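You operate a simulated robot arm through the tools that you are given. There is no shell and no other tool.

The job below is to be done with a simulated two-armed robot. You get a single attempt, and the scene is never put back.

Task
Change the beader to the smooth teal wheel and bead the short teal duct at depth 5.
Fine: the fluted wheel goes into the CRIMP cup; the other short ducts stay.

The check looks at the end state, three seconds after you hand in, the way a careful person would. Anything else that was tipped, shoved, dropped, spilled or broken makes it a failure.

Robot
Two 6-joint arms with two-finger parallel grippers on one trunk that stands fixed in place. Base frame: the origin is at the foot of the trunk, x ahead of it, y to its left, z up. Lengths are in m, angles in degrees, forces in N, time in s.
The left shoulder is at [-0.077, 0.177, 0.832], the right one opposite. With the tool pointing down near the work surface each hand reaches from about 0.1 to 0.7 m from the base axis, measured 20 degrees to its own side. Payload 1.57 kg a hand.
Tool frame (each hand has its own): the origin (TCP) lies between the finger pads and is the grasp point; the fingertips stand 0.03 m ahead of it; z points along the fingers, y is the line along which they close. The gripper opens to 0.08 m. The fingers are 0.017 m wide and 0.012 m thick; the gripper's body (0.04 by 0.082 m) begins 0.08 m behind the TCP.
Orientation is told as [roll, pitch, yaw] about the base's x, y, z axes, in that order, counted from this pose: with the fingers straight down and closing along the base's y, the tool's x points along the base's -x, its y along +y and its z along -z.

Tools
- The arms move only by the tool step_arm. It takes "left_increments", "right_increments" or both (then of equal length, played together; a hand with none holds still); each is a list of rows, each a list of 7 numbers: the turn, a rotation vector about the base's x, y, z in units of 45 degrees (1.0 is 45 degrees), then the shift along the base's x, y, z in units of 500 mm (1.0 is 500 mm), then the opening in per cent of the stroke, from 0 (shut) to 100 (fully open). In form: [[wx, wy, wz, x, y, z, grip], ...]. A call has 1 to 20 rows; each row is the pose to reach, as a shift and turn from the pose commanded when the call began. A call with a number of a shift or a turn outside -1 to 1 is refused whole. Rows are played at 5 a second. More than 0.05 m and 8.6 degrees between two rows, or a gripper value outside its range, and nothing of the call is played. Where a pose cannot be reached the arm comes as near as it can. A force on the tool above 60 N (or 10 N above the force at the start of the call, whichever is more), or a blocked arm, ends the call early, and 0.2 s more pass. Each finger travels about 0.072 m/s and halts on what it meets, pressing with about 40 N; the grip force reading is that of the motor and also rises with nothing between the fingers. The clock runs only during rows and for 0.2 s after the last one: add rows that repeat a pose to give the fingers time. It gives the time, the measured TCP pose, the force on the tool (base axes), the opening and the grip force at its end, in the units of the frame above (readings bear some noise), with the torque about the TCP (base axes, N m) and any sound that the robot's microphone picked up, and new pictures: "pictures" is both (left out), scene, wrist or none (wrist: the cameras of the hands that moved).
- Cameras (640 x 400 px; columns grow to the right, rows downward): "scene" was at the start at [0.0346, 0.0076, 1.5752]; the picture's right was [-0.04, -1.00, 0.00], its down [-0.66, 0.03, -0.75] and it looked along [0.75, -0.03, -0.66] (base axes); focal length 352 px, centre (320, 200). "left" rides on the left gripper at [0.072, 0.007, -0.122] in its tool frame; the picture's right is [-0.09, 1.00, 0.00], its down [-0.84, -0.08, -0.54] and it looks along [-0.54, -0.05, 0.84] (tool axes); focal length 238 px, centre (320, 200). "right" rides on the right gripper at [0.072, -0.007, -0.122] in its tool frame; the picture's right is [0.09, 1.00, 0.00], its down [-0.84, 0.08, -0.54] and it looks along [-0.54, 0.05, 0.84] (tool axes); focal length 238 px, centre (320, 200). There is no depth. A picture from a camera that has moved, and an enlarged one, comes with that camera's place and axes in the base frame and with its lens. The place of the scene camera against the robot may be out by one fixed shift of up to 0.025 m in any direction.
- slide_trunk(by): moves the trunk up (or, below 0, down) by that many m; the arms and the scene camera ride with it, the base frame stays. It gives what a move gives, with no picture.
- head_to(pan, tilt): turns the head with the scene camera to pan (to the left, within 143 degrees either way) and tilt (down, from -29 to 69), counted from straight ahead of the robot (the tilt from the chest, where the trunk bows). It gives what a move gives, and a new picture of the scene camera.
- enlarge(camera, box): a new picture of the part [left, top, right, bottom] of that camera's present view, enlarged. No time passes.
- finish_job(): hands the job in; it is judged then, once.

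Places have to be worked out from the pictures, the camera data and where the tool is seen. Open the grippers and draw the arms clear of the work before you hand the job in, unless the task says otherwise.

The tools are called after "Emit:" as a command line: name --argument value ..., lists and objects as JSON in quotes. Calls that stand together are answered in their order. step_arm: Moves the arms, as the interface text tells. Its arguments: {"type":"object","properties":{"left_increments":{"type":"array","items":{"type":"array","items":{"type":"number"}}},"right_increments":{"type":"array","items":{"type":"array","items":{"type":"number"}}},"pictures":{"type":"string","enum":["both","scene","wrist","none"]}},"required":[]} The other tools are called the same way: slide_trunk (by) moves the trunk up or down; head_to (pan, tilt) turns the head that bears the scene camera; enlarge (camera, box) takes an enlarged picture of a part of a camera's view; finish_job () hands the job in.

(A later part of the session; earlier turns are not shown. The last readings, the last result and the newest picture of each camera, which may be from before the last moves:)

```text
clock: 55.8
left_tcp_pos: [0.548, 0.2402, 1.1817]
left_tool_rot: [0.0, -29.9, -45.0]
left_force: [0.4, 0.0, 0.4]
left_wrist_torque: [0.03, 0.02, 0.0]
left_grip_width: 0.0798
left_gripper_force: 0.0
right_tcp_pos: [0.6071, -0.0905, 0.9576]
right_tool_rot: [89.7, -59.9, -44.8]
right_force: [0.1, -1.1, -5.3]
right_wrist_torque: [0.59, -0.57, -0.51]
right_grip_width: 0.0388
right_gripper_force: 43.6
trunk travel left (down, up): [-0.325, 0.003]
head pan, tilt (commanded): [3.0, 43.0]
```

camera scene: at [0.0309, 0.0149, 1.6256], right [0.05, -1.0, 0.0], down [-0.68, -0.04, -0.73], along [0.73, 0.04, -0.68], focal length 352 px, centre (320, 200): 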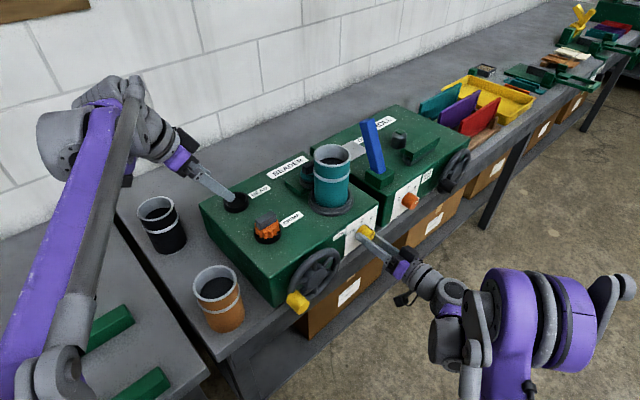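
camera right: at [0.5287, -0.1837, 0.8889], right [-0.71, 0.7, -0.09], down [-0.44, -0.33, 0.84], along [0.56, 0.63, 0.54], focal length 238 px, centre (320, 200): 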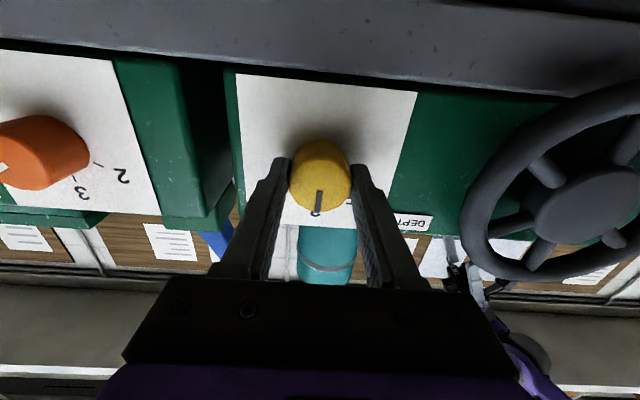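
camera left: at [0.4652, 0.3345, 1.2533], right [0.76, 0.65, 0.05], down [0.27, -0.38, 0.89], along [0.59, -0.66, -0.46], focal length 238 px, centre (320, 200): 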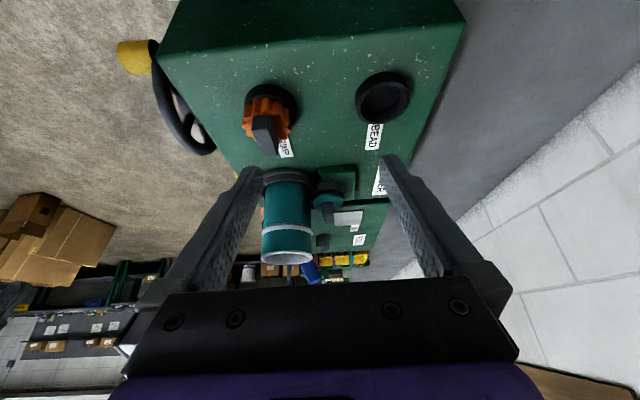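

Emit:
step_arm --right_increments '[[0.06, 0.06, 0, 0, 0, 0, 0], [0.12, 0.12, 0, 0, 0, 0, 0], [0.18, 0.18, 0, 0, 0, 0, 0], [0.236, 0.236, 0, 0, 0, 0, 0], [0.236, 0.236, 0, 0, 0, 0, 0]]' --pictures "scene"

Emit:
enlarge --camera "scene" --box '[330, 200, 400, 270]'

```text
clock: 57.0
left_tcp_pos: [0.5473, 0.2408, 1.1833]
left_tool_rot: [0.1, -30.0, -45.0]
left_force: [-0.6, 0.4, 0.1]
left_wrist_torque: [-0.04, 0.0, -0.01]
left_grip_width: 0.08
left_gripper_force: 0.0
right_tcp_pos: [0.6067, -0.092, 0.9585]
right_tool_rot: [89.8, -45.0, -44.8]
right_force: [-20.3, 0.9, -25.7]
right_wrist_torque: [-0.52, 0.56, 0.91]
right_grip_width: 0.0388
right_gripper_force: 43.9
trunk travel left (down, up): [-0.325, 0.003]
head pan, tilt (commanded): [3.0, 43.0]
camera scene: at [0.0306, 0.0151, 1.6253], right [0.05, -1.0, 0.0], down [-0.68, -0.04, -0.73], along [0.73, 0.04, -0.68], focal length 352 px, centre (320, 200)
```

scene: 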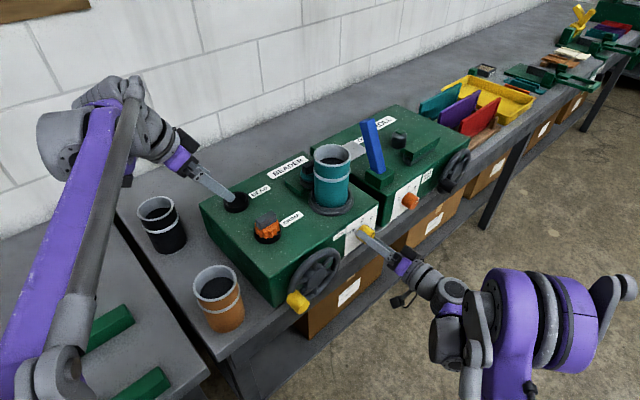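

```text
5.71 times, centred on (365, 235) of scene
camera zoom: at [0.0306, 0.0151, 1.6253], right [0.05, -1.0, 0.0], down [-0.68, -0.04, -0.73], along [0.73, 0.04, -0.68], focal length 2011 px, centre (63, 0)
```

zoom: 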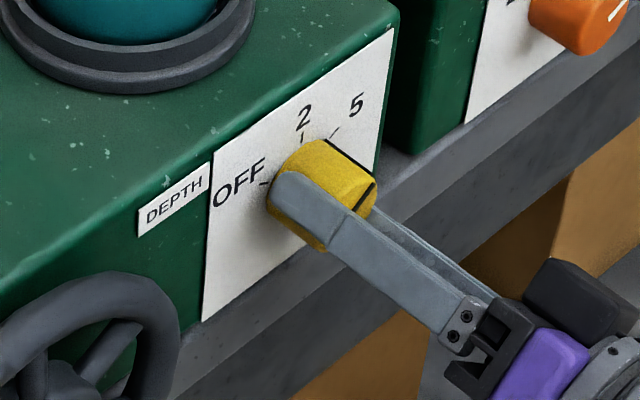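

Emit:
step_arm --right_increments '[[0, 0, 0, -0.0014, 0.0014, -0.0024, 0], [0.06, 0.06, 0, -0.0014, 0.0014, -0.0026, 0], [0.12, 0.12, 0, -0.0014, 0.0014, -0.0028, 0], [0.18, 0.18, 0, -0.0014, 0.0014, -0.003, 0], [0.236, 0.236, 0, -0.0014, 0.0014, -0.003, 0], [0.236, 0.236, 0, -0.0014, 0.0014, -0.003, 0]]' --pictures "both"

Emit:
enlarge --camera "scene" --box '[330, 200, 400, 270]'

Emit:
enlarge --camera "right" --box '[230, 70, 410, 220]'

```text
clock: 58.4
left_tcp_pos: [0.547, 0.2417, 1.1837]
left_tool_rot: [0.1, -30.1, -45.1]
left_force: [0.0, 0.6, 0.0]
left_wrist_torque: [0.01, -0.01, 0.03]
left_grip_width: 0.08
left_gripper_force: 0.0
right_tcp_pos: [0.6078, -0.0931, 0.9601]
right_tool_rot: [90.3, -29.8, -45.3]
right_force: [3.9, -5.4, 10.0]
right_wrist_torque: [-0.21, -0.64, -0.34]
right_grip_width: 0.0391
right_gripper_force: 44.8
trunk travel left (down, up): [-0.325, 0.003]
head pan, tilt (commanded): [3.0, 43.0]
camera scene: at [0.0303, 0.0146, 1.6258], right [0.05, -1.0, 0.0], down [-0.68, -0.04, -0.73], along [0.73, 0.04, -0.68], focal length 352 px, centre (320, 200)
camera right: at [0.4812, -0.1358, 0.9191], right [-0.41, 0.41, 0.82], down [0.1, -0.87, 0.48], along [0.91, 0.28, 0.31], focal length 238 px, centre (320, 200)
```

scene: 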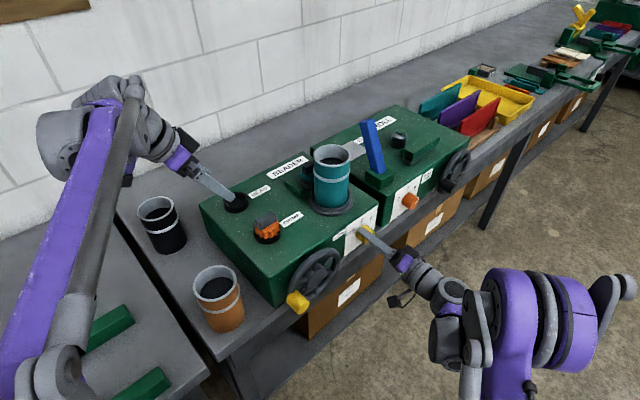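
right: 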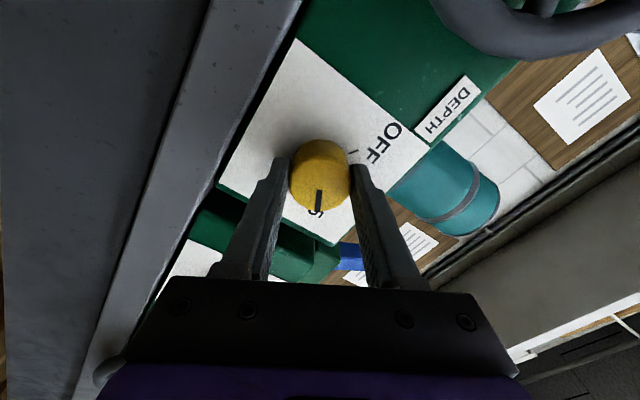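

```text
5.71 times, centred on (365, 235) of scene
camera zoom: at [0.0303, 0.0146, 1.6258], right [0.05, -1.0, 0.0], down [-0.68, -0.04, -0.73], along [0.73, 0.04, -0.68], focal length 2011 px, centre (63, 0)
```

zoom: 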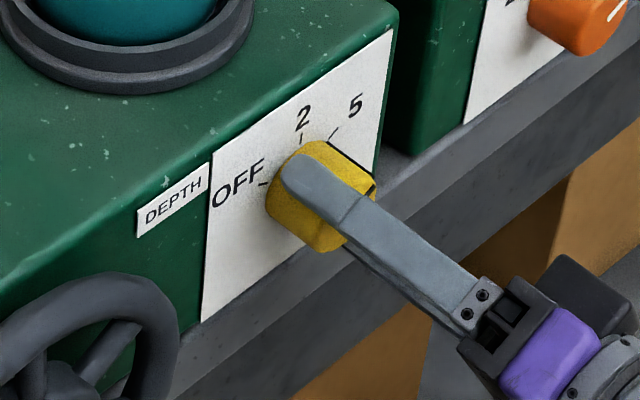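

```text
2.67 times, centred on (320, 145) of right
camera zoom: at [0.4812, -0.1358, 0.9191], right [-0.41, 0.41, 0.82], down [0.1, -0.87, 0.48], along [0.91, 0.28, 0.31], focal length 636 px, centre (320, 347)
```

zoom: 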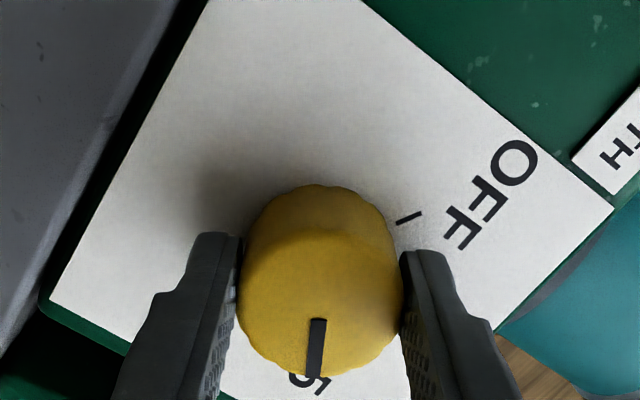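

The hand has turned 120° and the pointer faces the "5". I'll open, back off and verify.

Emit:
step_arm --right_increments '[[0, 0, 0, 0, 0, 0, 75], [0, 0, 0, 0, 0, 0, 75], [0, 0, 0, -0.03, -0.03, 0, 75], [0, 0, 0, -0.07, -0.07, 0, 75], [0, 0, 0, -0.11, -0.11, 0, 75], [0, 0, 0, -0.14, -0.14, 0, 75]]' --pictures "both"

Emit:
enlarge --camera "scene" --box '[330, 200, 400, 270]'

Emit:
enlarge --camera "right" --box '[240, 40, 400, 170]'

```text
clock: 59.8
left_tcp_pos: [0.5473, 0.2407, 1.1824]
left_tool_rot: [0.0, -30.0, -45.0]
left_force: [-0.1, 0.2, 0.3]
left_wrist_torque: [0.02, -0.01, 0.01]
left_grip_width: 0.08
left_gripper_force: 0.0
right_tcp_pos: [0.5367, -0.1618, 0.9601]
right_tool_rot: [89.9, -30.0, -45.0]
right_force: [-0.2, 0.7, -0.3]
right_wrist_torque: [0.03, -0.01, 0.0]
right_grip_width: 0.06
right_gripper_force: 0.0
trunk travel left (down, up): [-0.325, 0.003]
head pan, tilt (commanded): [3.0, 43.0]
camera scene: at [0.0306, 0.0149, 1.6255], right [0.05, -1.0, 0.0], down [-0.68, -0.04, -0.73], along [0.73, 0.04, -0.68], focal length 352 px, centre (320, 200)
camera right: at [0.4101, -0.2055, 0.919], right [-0.41, 0.41, 0.82], down [0.1, -0.87, 0.48], along [0.91, 0.28, 0.31], focal length 238 px, centre (320, 200)
```

scene: 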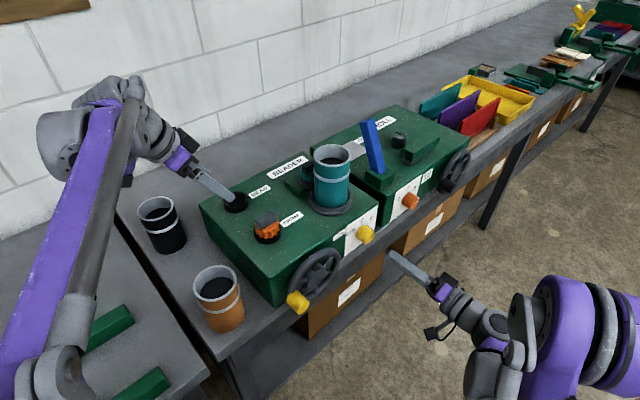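
right: 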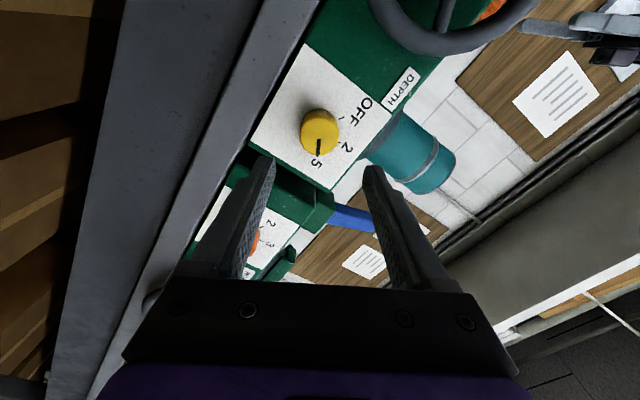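

```text
5.71 times, centred on (365, 235) of scene
camera zoom: at [0.0306, 0.0149, 1.6255], right [0.05, -1.0, 0.0], down [-0.68, -0.04, -0.73], along [0.73, 0.04, -0.68], focal length 2011 px, centre (63, 0)
```

zoom: 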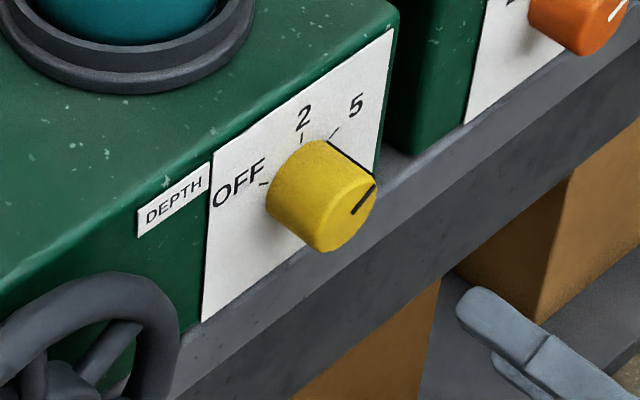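

```text
3.08 times, centred on (320, 105) of right
camera zoom: at [0.4101, -0.2055, 0.919], right [-0.41, 0.41, 0.82], down [0.1, -0.87, 0.48], along [0.91, 0.28, 0.31], focal length 733 px, centre (320, 492)
```

zoom: 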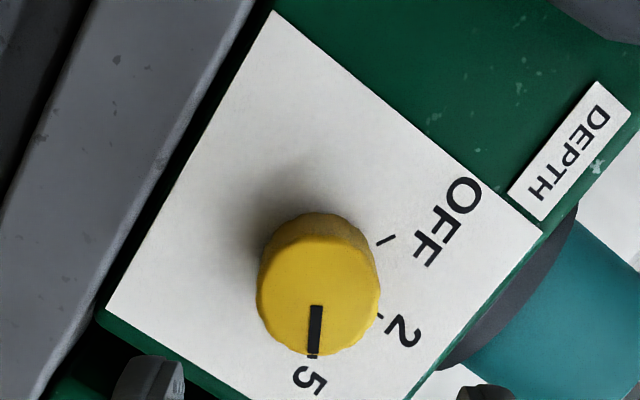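

The pointer sits at +60°, squarely on 5. Next is the crank; I'll bring the right hand in front of the handwheel, unrolled, for a closer look.

Emit:
step_arm --right_increments '[[-0.1, -0.1, 0, -0.03, -0.01, 0.002, 75], [-0.2, -0.2, 0, -0.07, -0.01, 0.004, 80], [-0.3, -0.3, 0, -0.11, 0.0, 0.006, 80], [-0.4, -0.4, 0, -0.15, 0.02, 0.008, 80], [-0.5, -0.5, 0, -0.2, 0.045, 0.01, 80], [-0.6, -0.6, 0, -0.25, 0.075, 0.01, 80], [-0.7, -0.7, 0, -0.3, 0.105, 0.01, 80], [-0.8, -0.8, 0, -0.345, 0.135, 0.01, 80], [-0.9, -0.9, 0, -0.37, 0.15, 0.01, 80], [-0.943, -0.943, 0, -0.388, 0.16, 0.01, 80]]' --pictures "both"

Emit:
enlarge --camera "right" --box '[180, 0, 480, 200]'

```text
clock: 62.0
left_tcp_pos: [0.5471, 0.2425, 1.183]
left_tool_rot: [-0.1, -29.9, -45.0]
left_force: [-0.1, -0.1, 0.2]
left_wrist_torque: [0.01, -0.03, 0.03]
left_grip_width: 0.08
left_gripper_force: 0.0
right_tcp_pos: [0.3672, -0.0889, 1.0572]
right_tool_rot: [-42.8, -90.0, 87.8]
right_force: [0.6, -0.3, 0.7]
right_wrist_torque: [0.03, 0.02, -0.01]
right_grip_width: 0.0637
right_gripper_force: 0.0
right hand out of reach, approached as far as the arm can: row 2, 3, 4, 5, 6, 7, 8, 9, 10
trunk travel left (down, up): [-0.325, 0.003]
head pan, tilt (commanded): [3.0, 43.0]
camera scene: at [0.0298, 0.0156, 1.6255], right [0.05, -1.0, 0.0], down [-0.68, -0.04, -0.73], along [0.73, 0.04, -0.68], focal length 352 px, centre (320, 200)
camera right: at [0.2874, -0.1794, 0.9862], right [-0.7, 0.7, -0.09], down [-0.44, -0.33, 0.84], along [0.56, 0.63, 0.54], focal length 238 px, centre (320, 200)
```

scene: 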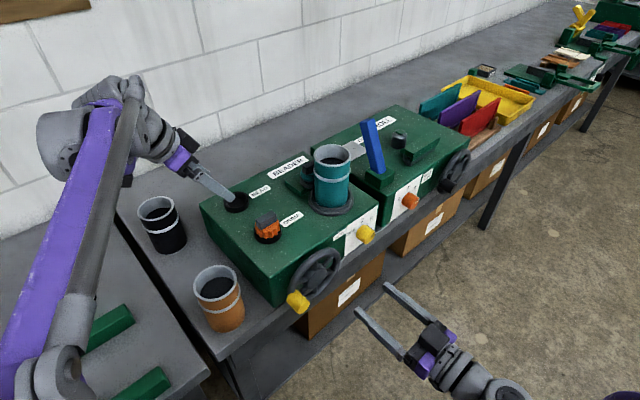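
right: 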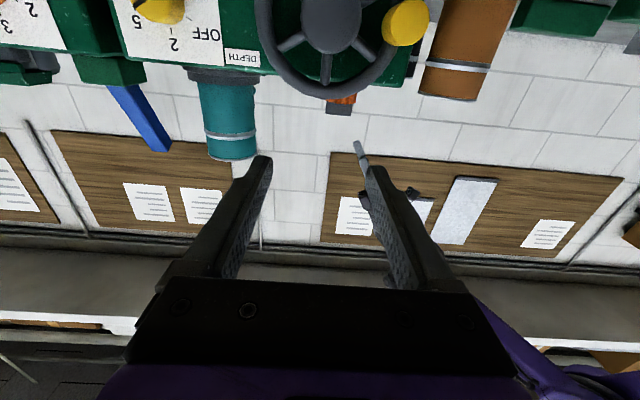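

```text
2.00 times, centred on (330, 100) of right
camera zoom: at [0.2874, -0.1794, 0.9862], right [-0.7, 0.7, -0.09], down [-0.44, -0.33, 0.84], along [0.56, 0.63, 0.54], focal length 477 px, centre (300, 400)
```

zoom: 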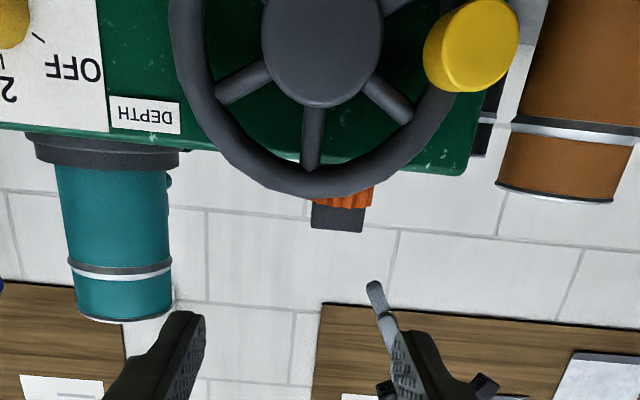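

The right hand can't hold a horizontal tool that close to the body at this trunk height. Lowering the trunk should fix that, so I'll first park the left hand high and out of the way, since it rides down with the trunk.

Emit:
step_arm --left_increments '[[0, 0, 0, -0.03, 0.02, 0.045, 100], [0, 0, 0, -0.075, 0.04, 0.09, 100], [0, 0, 0, -0.12, 0.065, 0.135, 100], [0, 0, 0, -0.165, 0.09, 0.18, 100], [0, 0, 0, -0.21, 0.11, 0.225, 100], [0, 0, 0, -0.255, 0.135, 0.27, 100], [0, 0, 0, -0.3, 0.16, 0.31, 100], [0, 0, 0, -0.354, 0.178, 0.34, 100]]' --pictures "both"

```text
clock: 63.8
left_tcp_pos: [0.3679, 0.3292, 1.354]
left_tool_rot: [0.1, -30.0, -44.9]
left_force: [0.2, -0.1, 0.6]
left_wrist_torque: [0.0, -0.03, -0.01]
left_grip_width: 0.0798
left_gripper_force: 0.1
right_tcp_pos: [0.3667, -0.0891, 1.0566]
right_tool_rot: [25.0, -89.9, 19.9]
right_force: [-0.4, -0.7, 0.0]
right_wrist_torque: [0.02, 0.02, 0.0]
right_grip_width: 0.064
right_gripper_force: 0.1
trunk travel left (down, up): [-0.325, 0.003]
head pan, tilt (commanded): [3.0, 43.0]
camera scene: at [0.0301, 0.0151, 1.6255], right [0.05, -1.0, 0.0], down [-0.68, -0.04, -0.73], along [0.73, 0.04, -0.68], focal length 352 px, centre (320, 200)
camera left: at [0.2873, 0.423, 1.4246], right [0.76, 0.65, 0.05], down [0.27, -0.38, 0.89], along [0.59, -0.66, -0.46], focal length 238 px, centre (320, 200)
```

scene: 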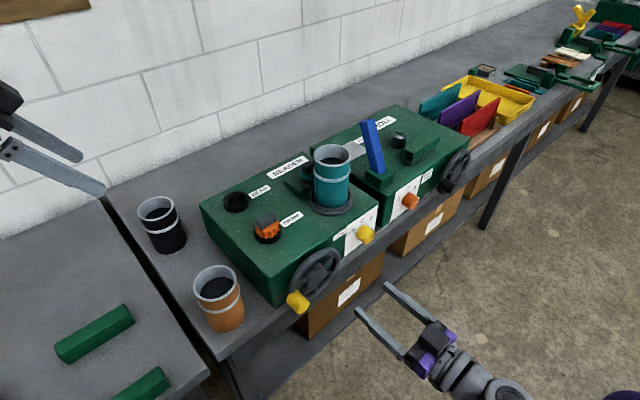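
left: 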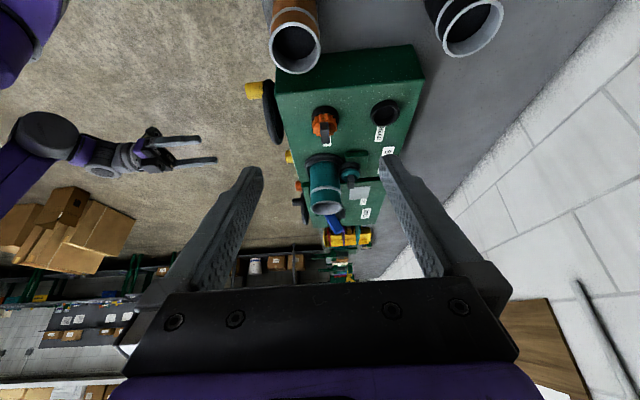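

The left hand is clear. Before lowering, I'll look left to make sure the left elbow has room above the left bench.

Emit:
head_to --pan 60 --tilt 50

```text
clock: 65.0
left_tcp_pos: [0.3701, 0.33, 1.3544]
left_tool_rot: [-0.1, -30.0, -45.1]
left_force: [-0.1, 0.2, -0.2]
left_wrist_torque: [-0.03, -0.01, 0.02]
left_grip_width: 0.0799
left_gripper_force: 0.1
right_tcp_pos: [0.3681, -0.0883, 1.0577]
right_tool_rot: [27.8, -89.9, 17.2]
right_force: [-0.1, -0.4, 0.4]
right_wrist_torque: [0.0, 0.0, 0.01]
right_grip_width: 0.0643
right_gripper_force: 0.0
trunk travel left (down, up): [-0.325, 0.003]
head pan, tilt (commanded): [60.0, 50.0]
camera scene: at [-0.0132, 0.0776, 1.6157], right [0.87, -0.5, 0.0], down [-0.38, -0.66, -0.64], along [0.32, 0.56, -0.77], focal length 352 px, centre (320, 200)
```

scene: 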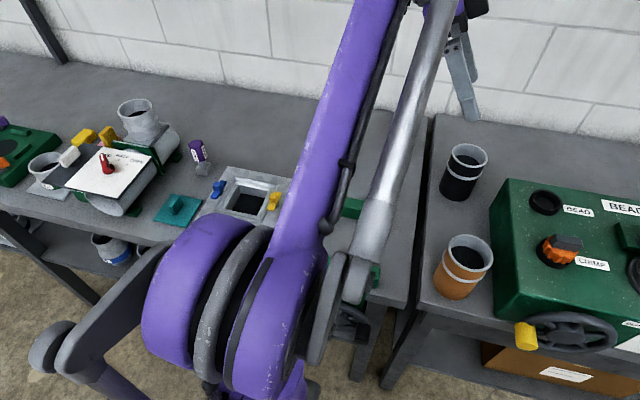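

The left elbow has clearance all round. I'll raise the right hand first so it ends at a sensible height, then lower the trunk by 0.2 m.

Emit:
step_arm --right_increments '[[0, 0, 0, 0, 0, 0.06, 50], [0, 0, 0, 0, 0, 0.12, 20], [0, 0, 0, 0, 0, 0.18, 0], [0, 0, 0, 0, 0, 0.24, 0], [0, 0, 0, 0, 0, 0.28, 0]]' --pictures "none"

Emit:
slide_trunk --by -0.1

Emit:
slide_trunk --by -0.1

Emit:
head_to --pan 0 --tilt 40

```text
clock: 66.2
left_tcp_pos: [0.3693, 0.3303, 1.3547]
left_tool_rot: [0.0, -30.1, -44.9]
left_force: [-0.1, -0.1, 0.7]
left_wrist_torque: [-0.01, -0.03, -0.01]
left_grip_width: 0.0801
left_gripper_force: 0.0
right_tcp_pos: [0.3689, -0.0874, 1.1989]
right_tool_rot: [115.9, -89.9, -71.1]
right_force: [-0.1, 0.3, -0.7]
right_wrist_torque: [0.04, -0.01, 0.0]
right_grip_width: 0.0
right_gripper_force: 21.4
trunk travel left (down, up): [-0.325, 0.003]
head pan, tilt (commanded): [60.0, 50.0]
```

```text
clock: 67.5
left_tcp_pos: [0.3725, 0.3288, 1.2538]
left_tool_rot: [0.0, -29.9, -45.0]
left_force: [0.0, -0.3, 0.1]
left_wrist_torque: [-0.01, -0.01, 0.0]
left_grip_width: 0.0799
left_gripper_force: 0.0
right_tcp_pos: [0.3694, -0.0868, 1.1009]
right_tool_rot: [129.0, -89.9, -84.0]
right_force: [-1.0, -0.5, -0.2]
right_wrist_torque: [0.0, -0.01, 0.02]
right_grip_width: 0.0
right_gripper_force: 21.4
trunk travel left (down, up): [-0.225, 0.103]
head pan, tilt (commanded): [60.0, 50.0]
```

```text
clock: 68.9
left_tcp_pos: [0.3718, 0.3302, 1.1529]
left_tool_rot: [-0.1, -30.0, -45.0]
left_force: [-0.1, -0.2, 0.0]
left_wrist_torque: [0.0, 0.01, 0.0]
left_grip_width: 0.0803
left_gripper_force: 0.0
right_tcp_pos: [0.369, -0.0878, 0.9993]
right_tool_rot: [136.5, -89.8, -91.5]
right_force: [-0.5, 0.3, -0.2]
right_wrist_torque: [0.04, 0.02, 0.01]
right_grip_width: 0.0001
right_gripper_force: 21.1
trunk travel left (down, up): [-0.125, 0.203]
head pan, tilt (commanded): [60.0, 50.0]
```

```text
clock: 70.2
left_tcp_pos: [0.3715, 0.328, 1.1519]
left_tool_rot: [0.0, -30.0, -45.0]
left_force: [0.2, -0.2, -1.0]
left_wrist_torque: [-0.03, -0.02, 0.0]
left_grip_width: 0.08
left_gripper_force: 0.0
right_tcp_pos: [0.369, -0.0883, 1.0001]
right_tool_rot: [115.7, -89.8, -70.7]
right_force: [1.1, -0.1, 0.5]
right_wrist_torque: [0.04, -0.03, 0.03]
right_grip_width: 0.0
right_gripper_force: 21.5
trunk travel left (down, up): [-0.125, 0.203]
head pan, tilt (commanded): [0.0, 40.0]
camera scene: at [0.0495, 0.0109, 1.4259], right [0.0, -1.0, 0.0], down [-0.64, 0.0, -0.77], along [0.77, 0.0, -0.64], focal length 352 px, centre (320, 200)
```

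scene: 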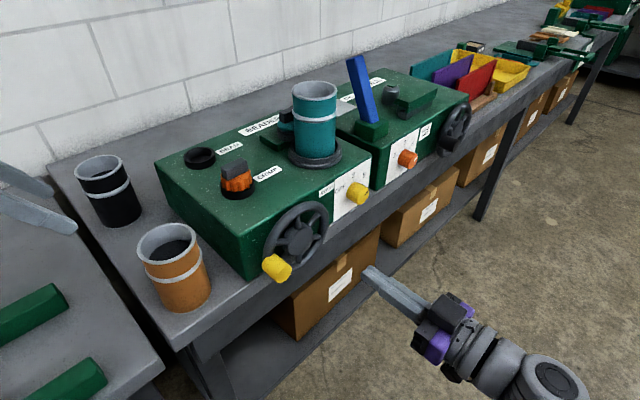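

With the trunk down, the right hand has room. I'll use the closed fingers as a peg to push the crank handle round from behind, clockwise. First I'll move to just below and in front of the handle and check with pictures.

Emit:
step_arm --right_increments '[[0, 0, 0, 0, 0, -0.05, 0], [0, 0, 0, 0, 0, -0.1, 0], [0, 0, 0, 0, 0, -0.15, 0], [0, 0, 0, 0.01, 0.05, -0.15, 0], [0, 0, 0, 0.02, 0.1, -0.15, 0], [0, 0, 0, 0.03, 0.15, -0.15, 0], [0, 0, 0, 0.04, 0.2, -0.15, 0], [0, 0, 0, 0.052, 0.235, -0.15, 0]]' --pictures "both"

Emit:
enlarge --camera "scene" --box '[230, 180, 400, 310]'

```text
clock: 72.0
left_tcp_pos: [0.3712, 0.3298, 1.1528]
left_tool_rot: [-0.1, -30.0, -45.0]
left_force: [-0.7, 0.3, -0.6]
left_wrist_torque: [-0.05, 0.0, 0.01]
left_grip_width: 0.0798
left_gripper_force: 0.1
right_tcp_pos: [0.3941, 0.0307, 0.9243]
right_tool_rot: [95.2, -90.0, -50.1]
right_force: [-0.3, -0.4, -0.2]
right_wrist_torque: [0.01, 0.0, -0.03]
right_grip_width: 0.0
right_gripper_force: 21.1
trunk travel left (down, up): [-0.125, 0.203]
head pan, tilt (commanded): [0.0, 40.0]
camera scene: at [0.0496, 0.011, 1.4259], right [0.0, -1.0, 0.0], down [-0.64, 0.0, -0.77], along [0.77, 0.0, -0.64], focal length 352 px, centre (320, 200)
camera right: at [0.3146, -0.0599, 0.8535], right [-0.7, 0.7, -0.09], down [-0.44, -0.33, 0.84], along [0.56, 0.63, 0.54], focal length 238 px, centre (320, 200)
```

scene: 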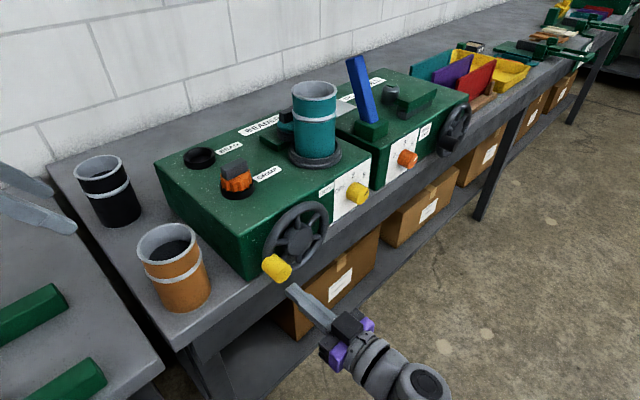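
right: 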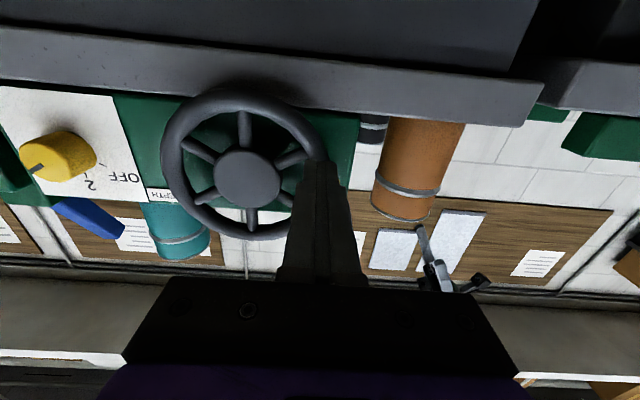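

```text
3.08 times, centred on (315, 245) of scene
camera zoom: at [0.0496, 0.011, 1.4259], right [0.0, -1.0, 0.0], down [-0.64, 0.0, -0.77], along [0.77, 0.0, -0.64], focal length 1083 px, centre (335, 62)
```

zoom: 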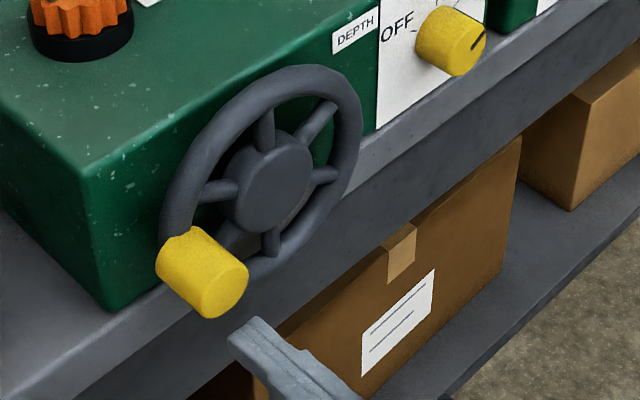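

The hub re-measures at ℓ = 0.321, z = 0.962. I'll advance the peg under the handle, staying clear of the rim.

Emit:
step_arm --right_increments '[[0, 0, 0, 0.015, 0.02, 0.002, 0], [0, 0, 0, 0.03, 0.037, 0.004, 0], [0, 0, 0, 0.044, 0.0532, 0.006, 0], [0, 0, 0, 0.044, 0.0532, 0.006, 0]]' --pictures "both"

Emit:
enlarge --camera "scene" --box '[230, 180, 400, 310]'

Emit:
enlarge --camera "right" --box '[200, 60, 440, 240]'

```text
clock: 73.0
left_tcp_pos: [0.3719, 0.3283, 1.1529]
left_tool_rot: [0.1, -30.0, -45.0]
left_force: [0.9, 0.9, -0.6]
left_wrist_torque: [0.02, 0.01, 0.02]
left_grip_width: 0.0799
left_gripper_force: 0.1
right_tcp_pos: [0.4175, 0.0566, 0.9269]
right_tool_rot: [122.6, -90.0, -77.6]
right_force: [-0.6, -0.2, 0.9]
right_wrist_torque: [0.01, 0.0, -0.02]
right_grip_width: 0.0001
right_gripper_force: 21.3
trunk travel left (down, up): [-0.125, 0.203]
head pan, tilt (commanded): [0.0, 40.0]
camera scene: at [0.0493, 0.0108, 1.4259], right [0.0, -1.0, 0.0], down [-0.64, 0.0, -0.77], along [0.77, 0.0, -0.64], focal length 352 px, centre (320, 200)
camera right: at [0.3374, -0.0335, 0.857], right [-0.7, 0.7, -0.09], down [-0.44, -0.33, 0.84], along [0.56, 0.63, 0.54], focal length 238 px, centre (320, 200)
```

scene: 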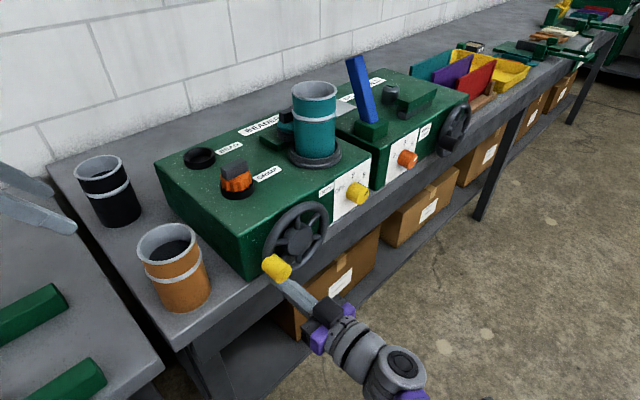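
right: 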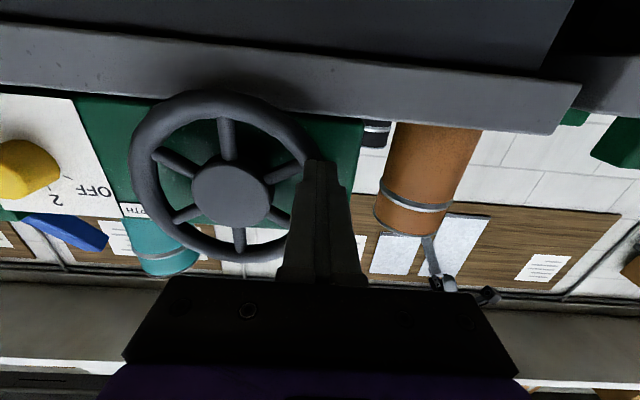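

```text
3.08 times, centred on (315, 245) of scene
camera zoom: at [0.0493, 0.0108, 1.4259], right [0.0, -1.0, 0.0], down [-0.64, 0.0, -0.77], along [0.77, 0.0, -0.64], focal length 1083 px, centre (335, 62)
```

zoom: 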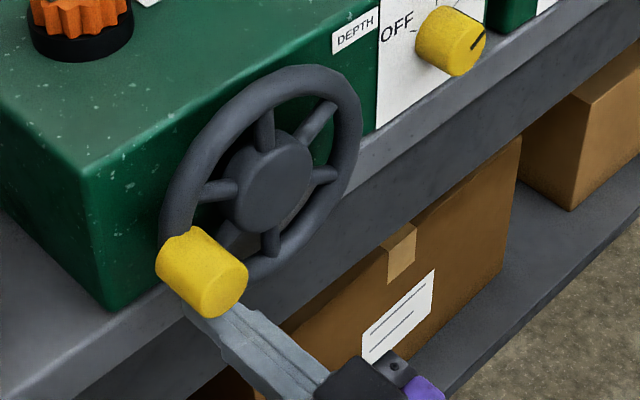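

```text
2.22 times, centred on (320, 150) of right
camera zoom: at [0.3374, -0.0335, 0.857], right [-0.7, 0.7, -0.09], down [-0.44, -0.33, 0.84], along [0.56, 0.63, 0.54], focal length 530 px, centre (320, 311)
```

zoom: 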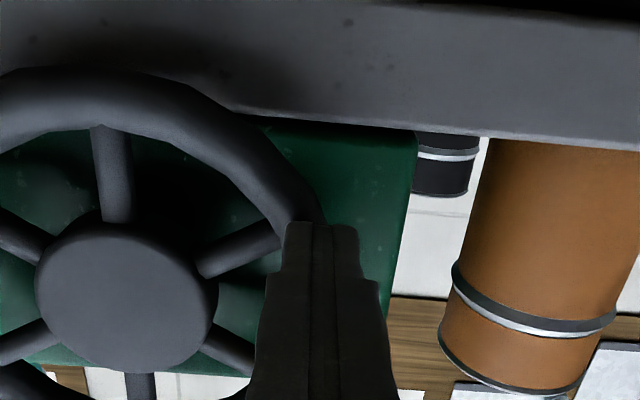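

The peg sits just below the handle. I'll push the first 45° clockwise and watch the force and the picture.

Emit:
step_arm --right_increments '[[0, 0, 0, 0, 0, 0.01, 0], [0, 0, 0, 0, 0, 0.02, 0], [0, 0, 0, -0.0035, 0.0035, 0.0378, 0], [0, 0, 0, -0.0055, 0.0055, 0.0562, 0], [0, 0, 0, -0.0058, 0.0058, 0.0748, 0], [0, 0, 0, -0.0042, 0.0042, 0.0932, 0], [0, 0, 0, -0.0011, 0.0011, 0.1114, 0], [0, 0, 0, 0.0037, -0.0037, 0.1284, 0]]' --pictures "both"

Emit:
enlarge --camera "scene" --box '[230, 180, 400, 310]'

Emit:
enlarge --camera "scene" --box '[240, 70, 380, 180]'

```text
clock: 74.8
left_tcp_pos: [0.3713, 0.3301, 1.154]
left_tool_rot: [0.1, -30.0, -44.9]
left_force: [-0.3, 0.1, 0.4]
left_wrist_torque: [0.01, 0.01, 0.01]
left_grip_width: 0.08
left_gripper_force: 0.1
right_tcp_pos: [0.4191, 0.0555, 0.9937]
right_tool_rot: [139.1, -89.9, -94.1]
right_force: [0.8, 1.2, -1.2]
right_wrist_torque: [-0.06, 0.07, 0.05]
right_grip_width: 0.0
right_gripper_force: 21.7
trunk travel left (down, up): [-0.125, 0.203]
head pan, tilt (commanded): [0.0, 40.0]
camera scene: at [0.0493, 0.0111, 1.426], right [0.0, -1.0, 0.0], down [-0.64, 0.0, -0.77], along [0.77, 0.0, -0.64], focal length 352 px, centre (320, 200)
camera right: at [0.3398, -0.035, 0.9225], right [-0.71, 0.7, -0.09], down [-0.44, -0.33, 0.84], along [0.56, 0.63, 0.54], focal length 238 px, centre (320, 200)
```

scene: 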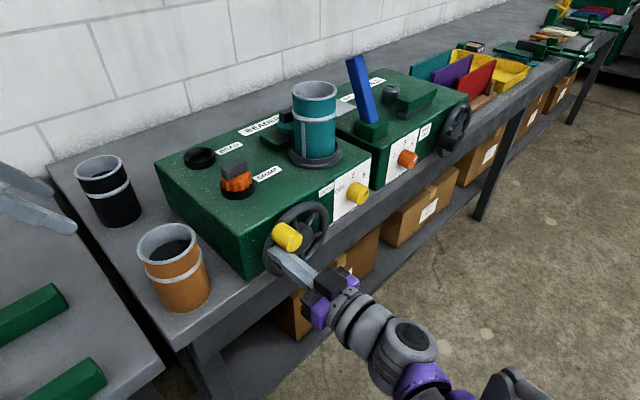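
right: 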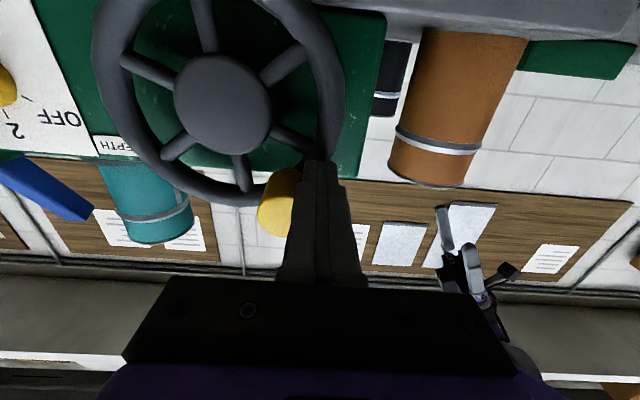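

```text
3.08 times, centred on (315, 245) of scene
camera zoom: at [0.0493, 0.0111, 1.426], right [0.0, -1.0, 0.0], down [-0.64, 0.0, -0.77], along [0.77, 0.0, -0.64], focal length 1083 px, centre (335, 62)
```

zoom: 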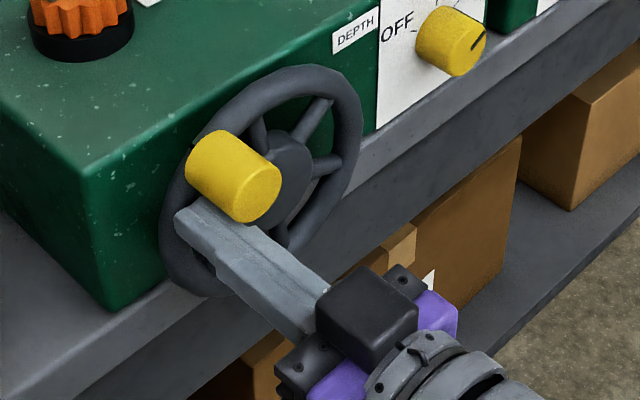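

```text
3.64 times, centred on (310, 125) of scene
camera zoom: at [0.0493, 0.0111, 1.426], right [0.0, -1.0, 0.0], down [-0.64, 0.0, -0.77], along [0.77, 0.0, -0.64], focal length 1280 px, centre (356, 473)
```

zoom: 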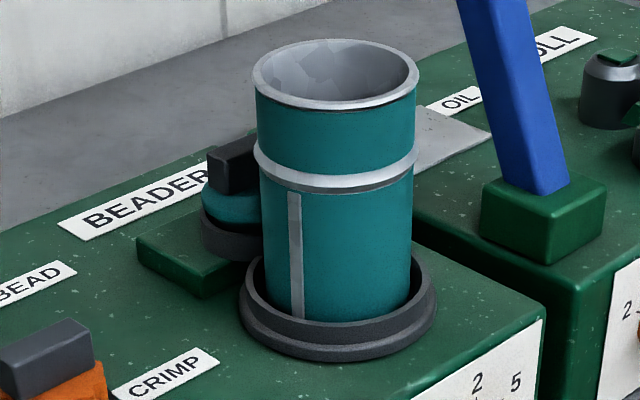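

The crank turns easily, the duct has started rotating (its seam has come into view), and the forces are tiny. I'll keep pushing over the top, another 120°.

Emit:
step_arm --right_increments '[[0, 0, 0, 0.0068, -0.0068, 0.0174, 0], [0, 0, 0, 0.0153, -0.0153, 0.0332, 0], [0, 0, 0, 0.0253, -0.0253, 0.0472, 0], [0, 0, 0, 0.0365, -0.0365, 0.059, 0], [0, 0, 0, 0.0488, -0.0488, 0.0684, 0], [0, 0, 0, 0.0618, -0.0618, 0.0756, 0], [0, 0, 0, 0.0754, -0.0754, 0.08, 0], [0, 0, 0, 0.0894, -0.0894, 0.0816, 0], [0, 0, 0, 0.1034, -0.1034, 0.0804, 0], [0, 0, 0, 0.1171, -0.1171, 0.0766, 0], [0, 0, 0, 0.1304, -0.1304, 0.0702, 0], [0, 0, 0, 0.1428, -0.1428, 0.061, 0], [0, 0, 0, 0.1543, -0.1543, 0.0496, 0], [0, 0, 0, 0.1645, -0.1645, 0.036, 0], [0, 0, 0, 0.1732, -0.1732, 0.0206, 0]]' --pictures "both"

Emit:
enlarge --camera "scene" --box '[230, 180, 400, 310]'

Emit:
enlarge --camera "scene" --box '[240, 70, 380, 180]'

```text
clock: 78.0
left_tcp_pos: [0.3708, 0.3297, 1.1526]
left_tool_rot: [0.0, -30.0, -44.9]
left_force: [-0.5, -0.3, 0.1]
left_wrist_torque: [0.0, 0.0, 0.0]
left_grip_width: 0.08
left_gripper_force: 0.1
right_tcp_pos: [0.5074, -0.0322, 1.0021]
right_tool_rot: [100.0, -89.8, -55.1]
right_force: [0.7, 1.2, 2.1]
right_wrist_torque: [0.06, -0.1, -0.02]
right_grip_width: 0.0
right_gripper_force: 21.1
trunk travel left (down, up): [-0.125, 0.203]
head pan, tilt (commanded): [0.0, 40.0]
camera scene: at [0.0495, 0.0109, 1.4259], right [0.0, -1.0, 0.0], down [-0.64, 0.0, -0.77], along [0.77, 0.0, -0.64], focal length 352 px, centre (320, 200)
camera right: at [0.4262, -0.1228, 0.9311], right [-0.7, 0.7, -0.09], down [-0.44, -0.33, 0.84], along [0.56, 0.63, 0.54], focal length 238 px, centre (320, 200)
```

scene: 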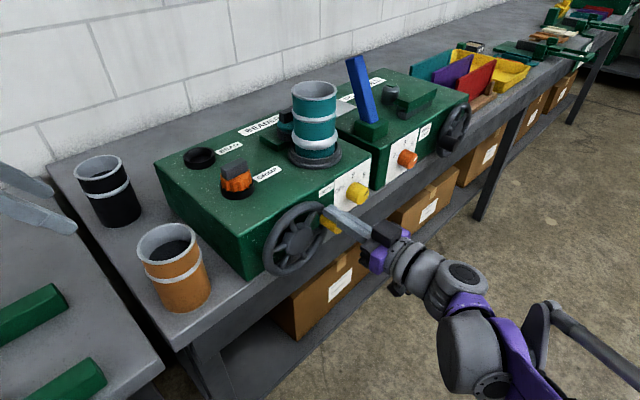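
right: 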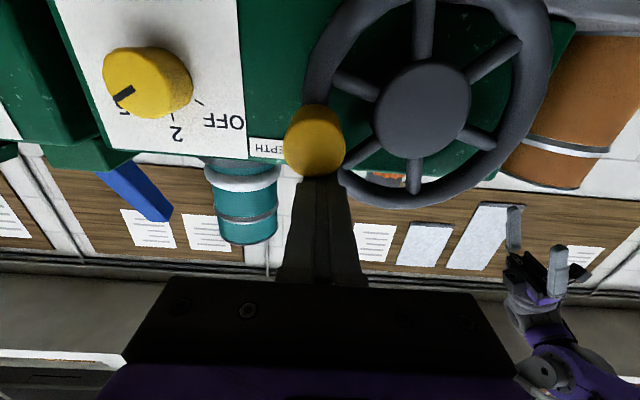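

```text
3.08 times, centred on (315, 245) of scene
camera zoom: at [0.0495, 0.0109, 1.4259], right [0.0, -1.0, 0.0], down [-0.64, 0.0, -0.77], along [0.77, 0.0, -0.64], focal length 1083 px, centre (335, 62)
```

zoom: 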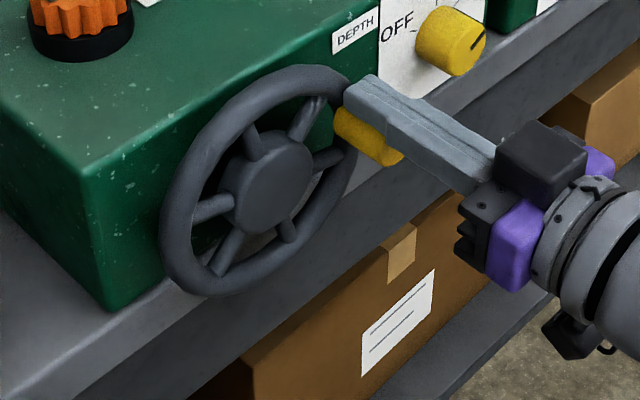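

```text
3.64 times, centred on (310, 125) of scene
camera zoom: at [0.0495, 0.0109, 1.4259], right [0.0, -1.0, 0.0], down [-0.64, 0.0, -0.77], along [0.77, 0.0, -0.64], focal length 1280 px, centre (356, 473)
```

zoom: 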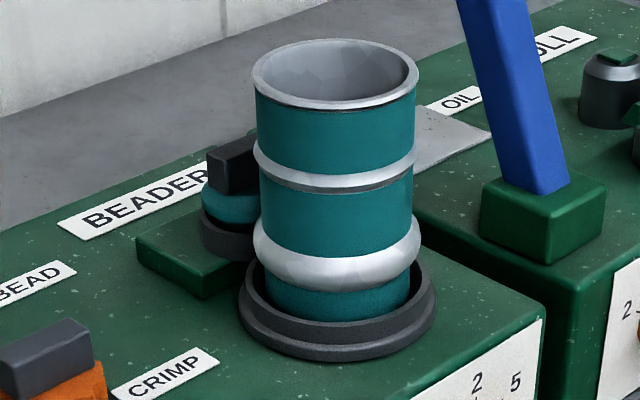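

A raised bead has appeared around the teal duct. I'll look at it from the left and right cameras to judge whether it goes all the way round.

Emit:
enlarge --camera "left" --box '[240, 80, 400, 260]'

Emit:
enlarge --camera "scene" --box '[280, 70, 350, 170]'

Emit:
enlarge --camera "right" --box '[180, 130, 300, 260]'

```text
2.22 times, centred on (320, 170) of left
camera zoom: at [0.2893, 0.4221, 1.2233], right [0.76, 0.65, 0.05], down [0.27, -0.38, 0.89], along [0.59, -0.66, -0.46], focal length 530 px, centre (320, 267)
```

zoom: 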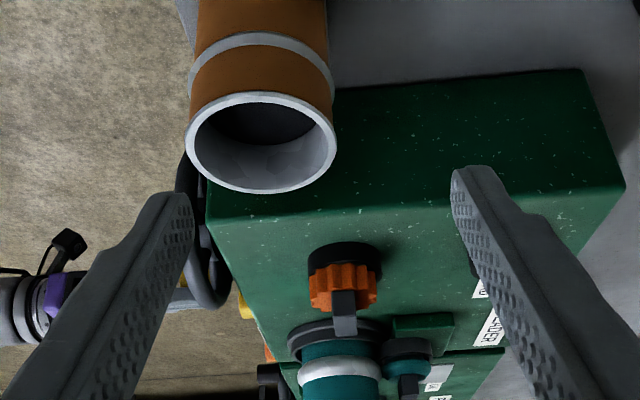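

```text
4.00 times, centred on (315, 120) of scene
camera zoom: at [0.0495, 0.0109, 1.4259], right [0.0, -1.0, 0.0], down [-0.64, 0.0, -0.77], along [0.77, 0.0, -0.64], focal length 1408 px, centre (340, 520)
```

zoom: 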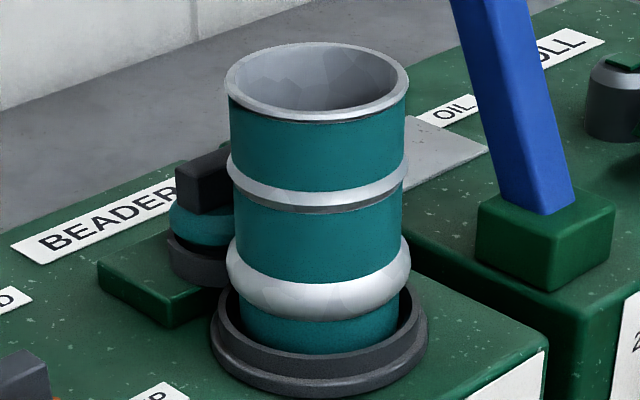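

```text
3.08 times, centred on (240, 195) of right
camera zoom: at [0.4262, -0.1228, 0.9311], right [-0.7, 0.7, -0.09], down [-0.44, -0.33, 0.84], along [0.56, 0.63, 0.54], focal length 733 px, centre (566, 215)
```

zoom: 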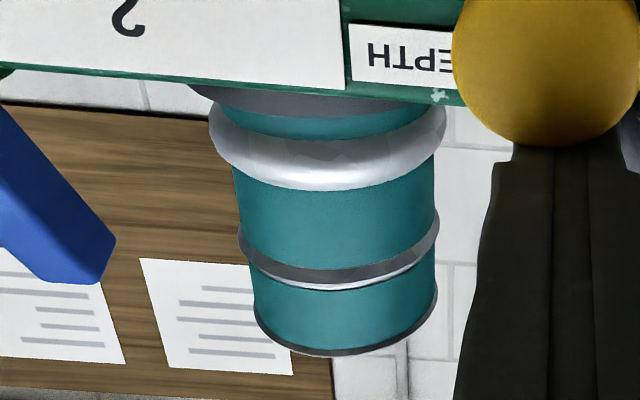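

The bead looks complete from three sides and the forces are negligible. To be sure it's rolled through a whole turn, I'll carry the crank on round the right side and along the bottom.

Emit:
step_arm --right_increments '[[0, 0, 0, 0.0072, -0.0072, -0.0172, 0], [0, 0, 0, 0.0126, -0.0126, -0.0354, 0], [0, 0, 0, 0.0163, -0.0163, -0.0544, 0], [0, 0, 0, 0.0178, -0.0178, -0.074, 0], [0, 0, 0, 0.0174, -0.0174, -0.0938, 0], [0, 0, 0, 0.0153, -0.0153, -0.1136, 0], [0, 0, 0, 0.011, -0.011, -0.1324, 0], [0, 0, 0, 0.0051, -0.0051, -0.1504, 0], [0, 0, 0, -0.0025, 0.0025, -0.1668, 0], [0, 0, 0, -0.0117, 0.0117, -0.1818, 0], [0, 0, 0, -0.0223, 0.0223, -0.1948, 0], [0, 0, 0, -0.0342, 0.0342, -0.2054, 0], [0, 0, 0, -0.0468, 0.0468, -0.2138, 0], [0, 0, 0, -0.0602, 0.0602, -0.2194, 0], [0, 0, 0, -0.0741, 0.0741, -0.2224, 0]]' --pictures "both"

Emit:
enlarge --camera "scene" --box '[230, 180, 400, 310]'

Emit:
enlarge --camera "scene" --box '[280, 70, 350, 170]'

```text
clock: 78.8
left_tcp_pos: [0.3689, 0.3285, 1.1545]
left_tool_rot: [0.1, -30.2, -45.2]
left_force: [0.2, 0.2, -0.1]
left_wrist_torque: [-0.01, -0.04, 0.02]
left_grip_width: 0.08
left_gripper_force: 0.1
right_tcp_pos: [0.5127, -0.038, 0.9848]
right_tool_rot: [144.8, -88.7, -99.3]
right_force: [-5.1, 1.2, 26.4]
right_wrist_torque: [0.0, 0.07, 0.29]
right_grip_width: 0.0
right_gripper_force: 21.3
trunk travel left (down, up): [-0.125, 0.203]
head pan, tilt (commanded): [0.0, 40.0]
stopped in row 3 (right hand): the force on the tool passed its limit at 77 N (the readings are from after the stop); the commanded pose is now the measured one
camera scene: at [0.0468, 0.0105, 1.4261], right [0.0, -1.0, 0.0], down [-0.64, 0.0, -0.77], along [0.77, 0.0, -0.64], focal length 352 px, centre (320, 200)
camera right: at [0.4333, -0.1275, 0.9124], right [-0.71, 0.7, -0.08], down [-0.44, -0.35, 0.83], along [0.55, 0.62, 0.56], focal length 238 px, centre (320, 200)
```

scene: 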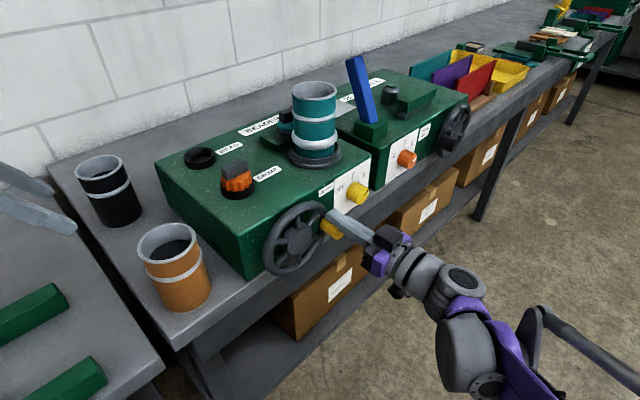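
right: 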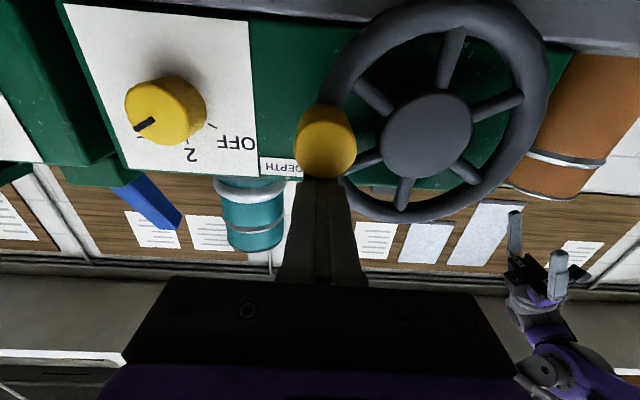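

```text
3.08 times, centred on (315, 245) of scene
camera zoom: at [0.0468, 0.0105, 1.4261], right [0.0, -1.0, 0.0], down [-0.64, 0.0, -0.77], along [0.77, 0.0, -0.64], focal length 1083 px, centre (335, 62)
```

zoom: 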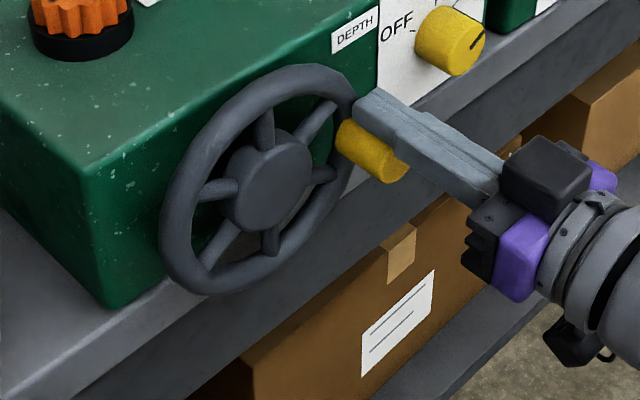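

```text
4.00 times, centred on (315, 120) of scene
camera zoom: at [0.0468, 0.0105, 1.4261], right [0.0, -1.0, 0.0], down [-0.64, 0.0, -0.77], along [0.77, 0.0, -0.64], focal length 1408 px, centre (340, 520)
```

zoom: 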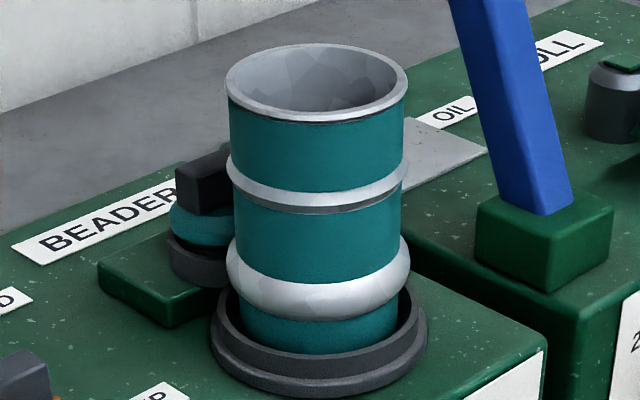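

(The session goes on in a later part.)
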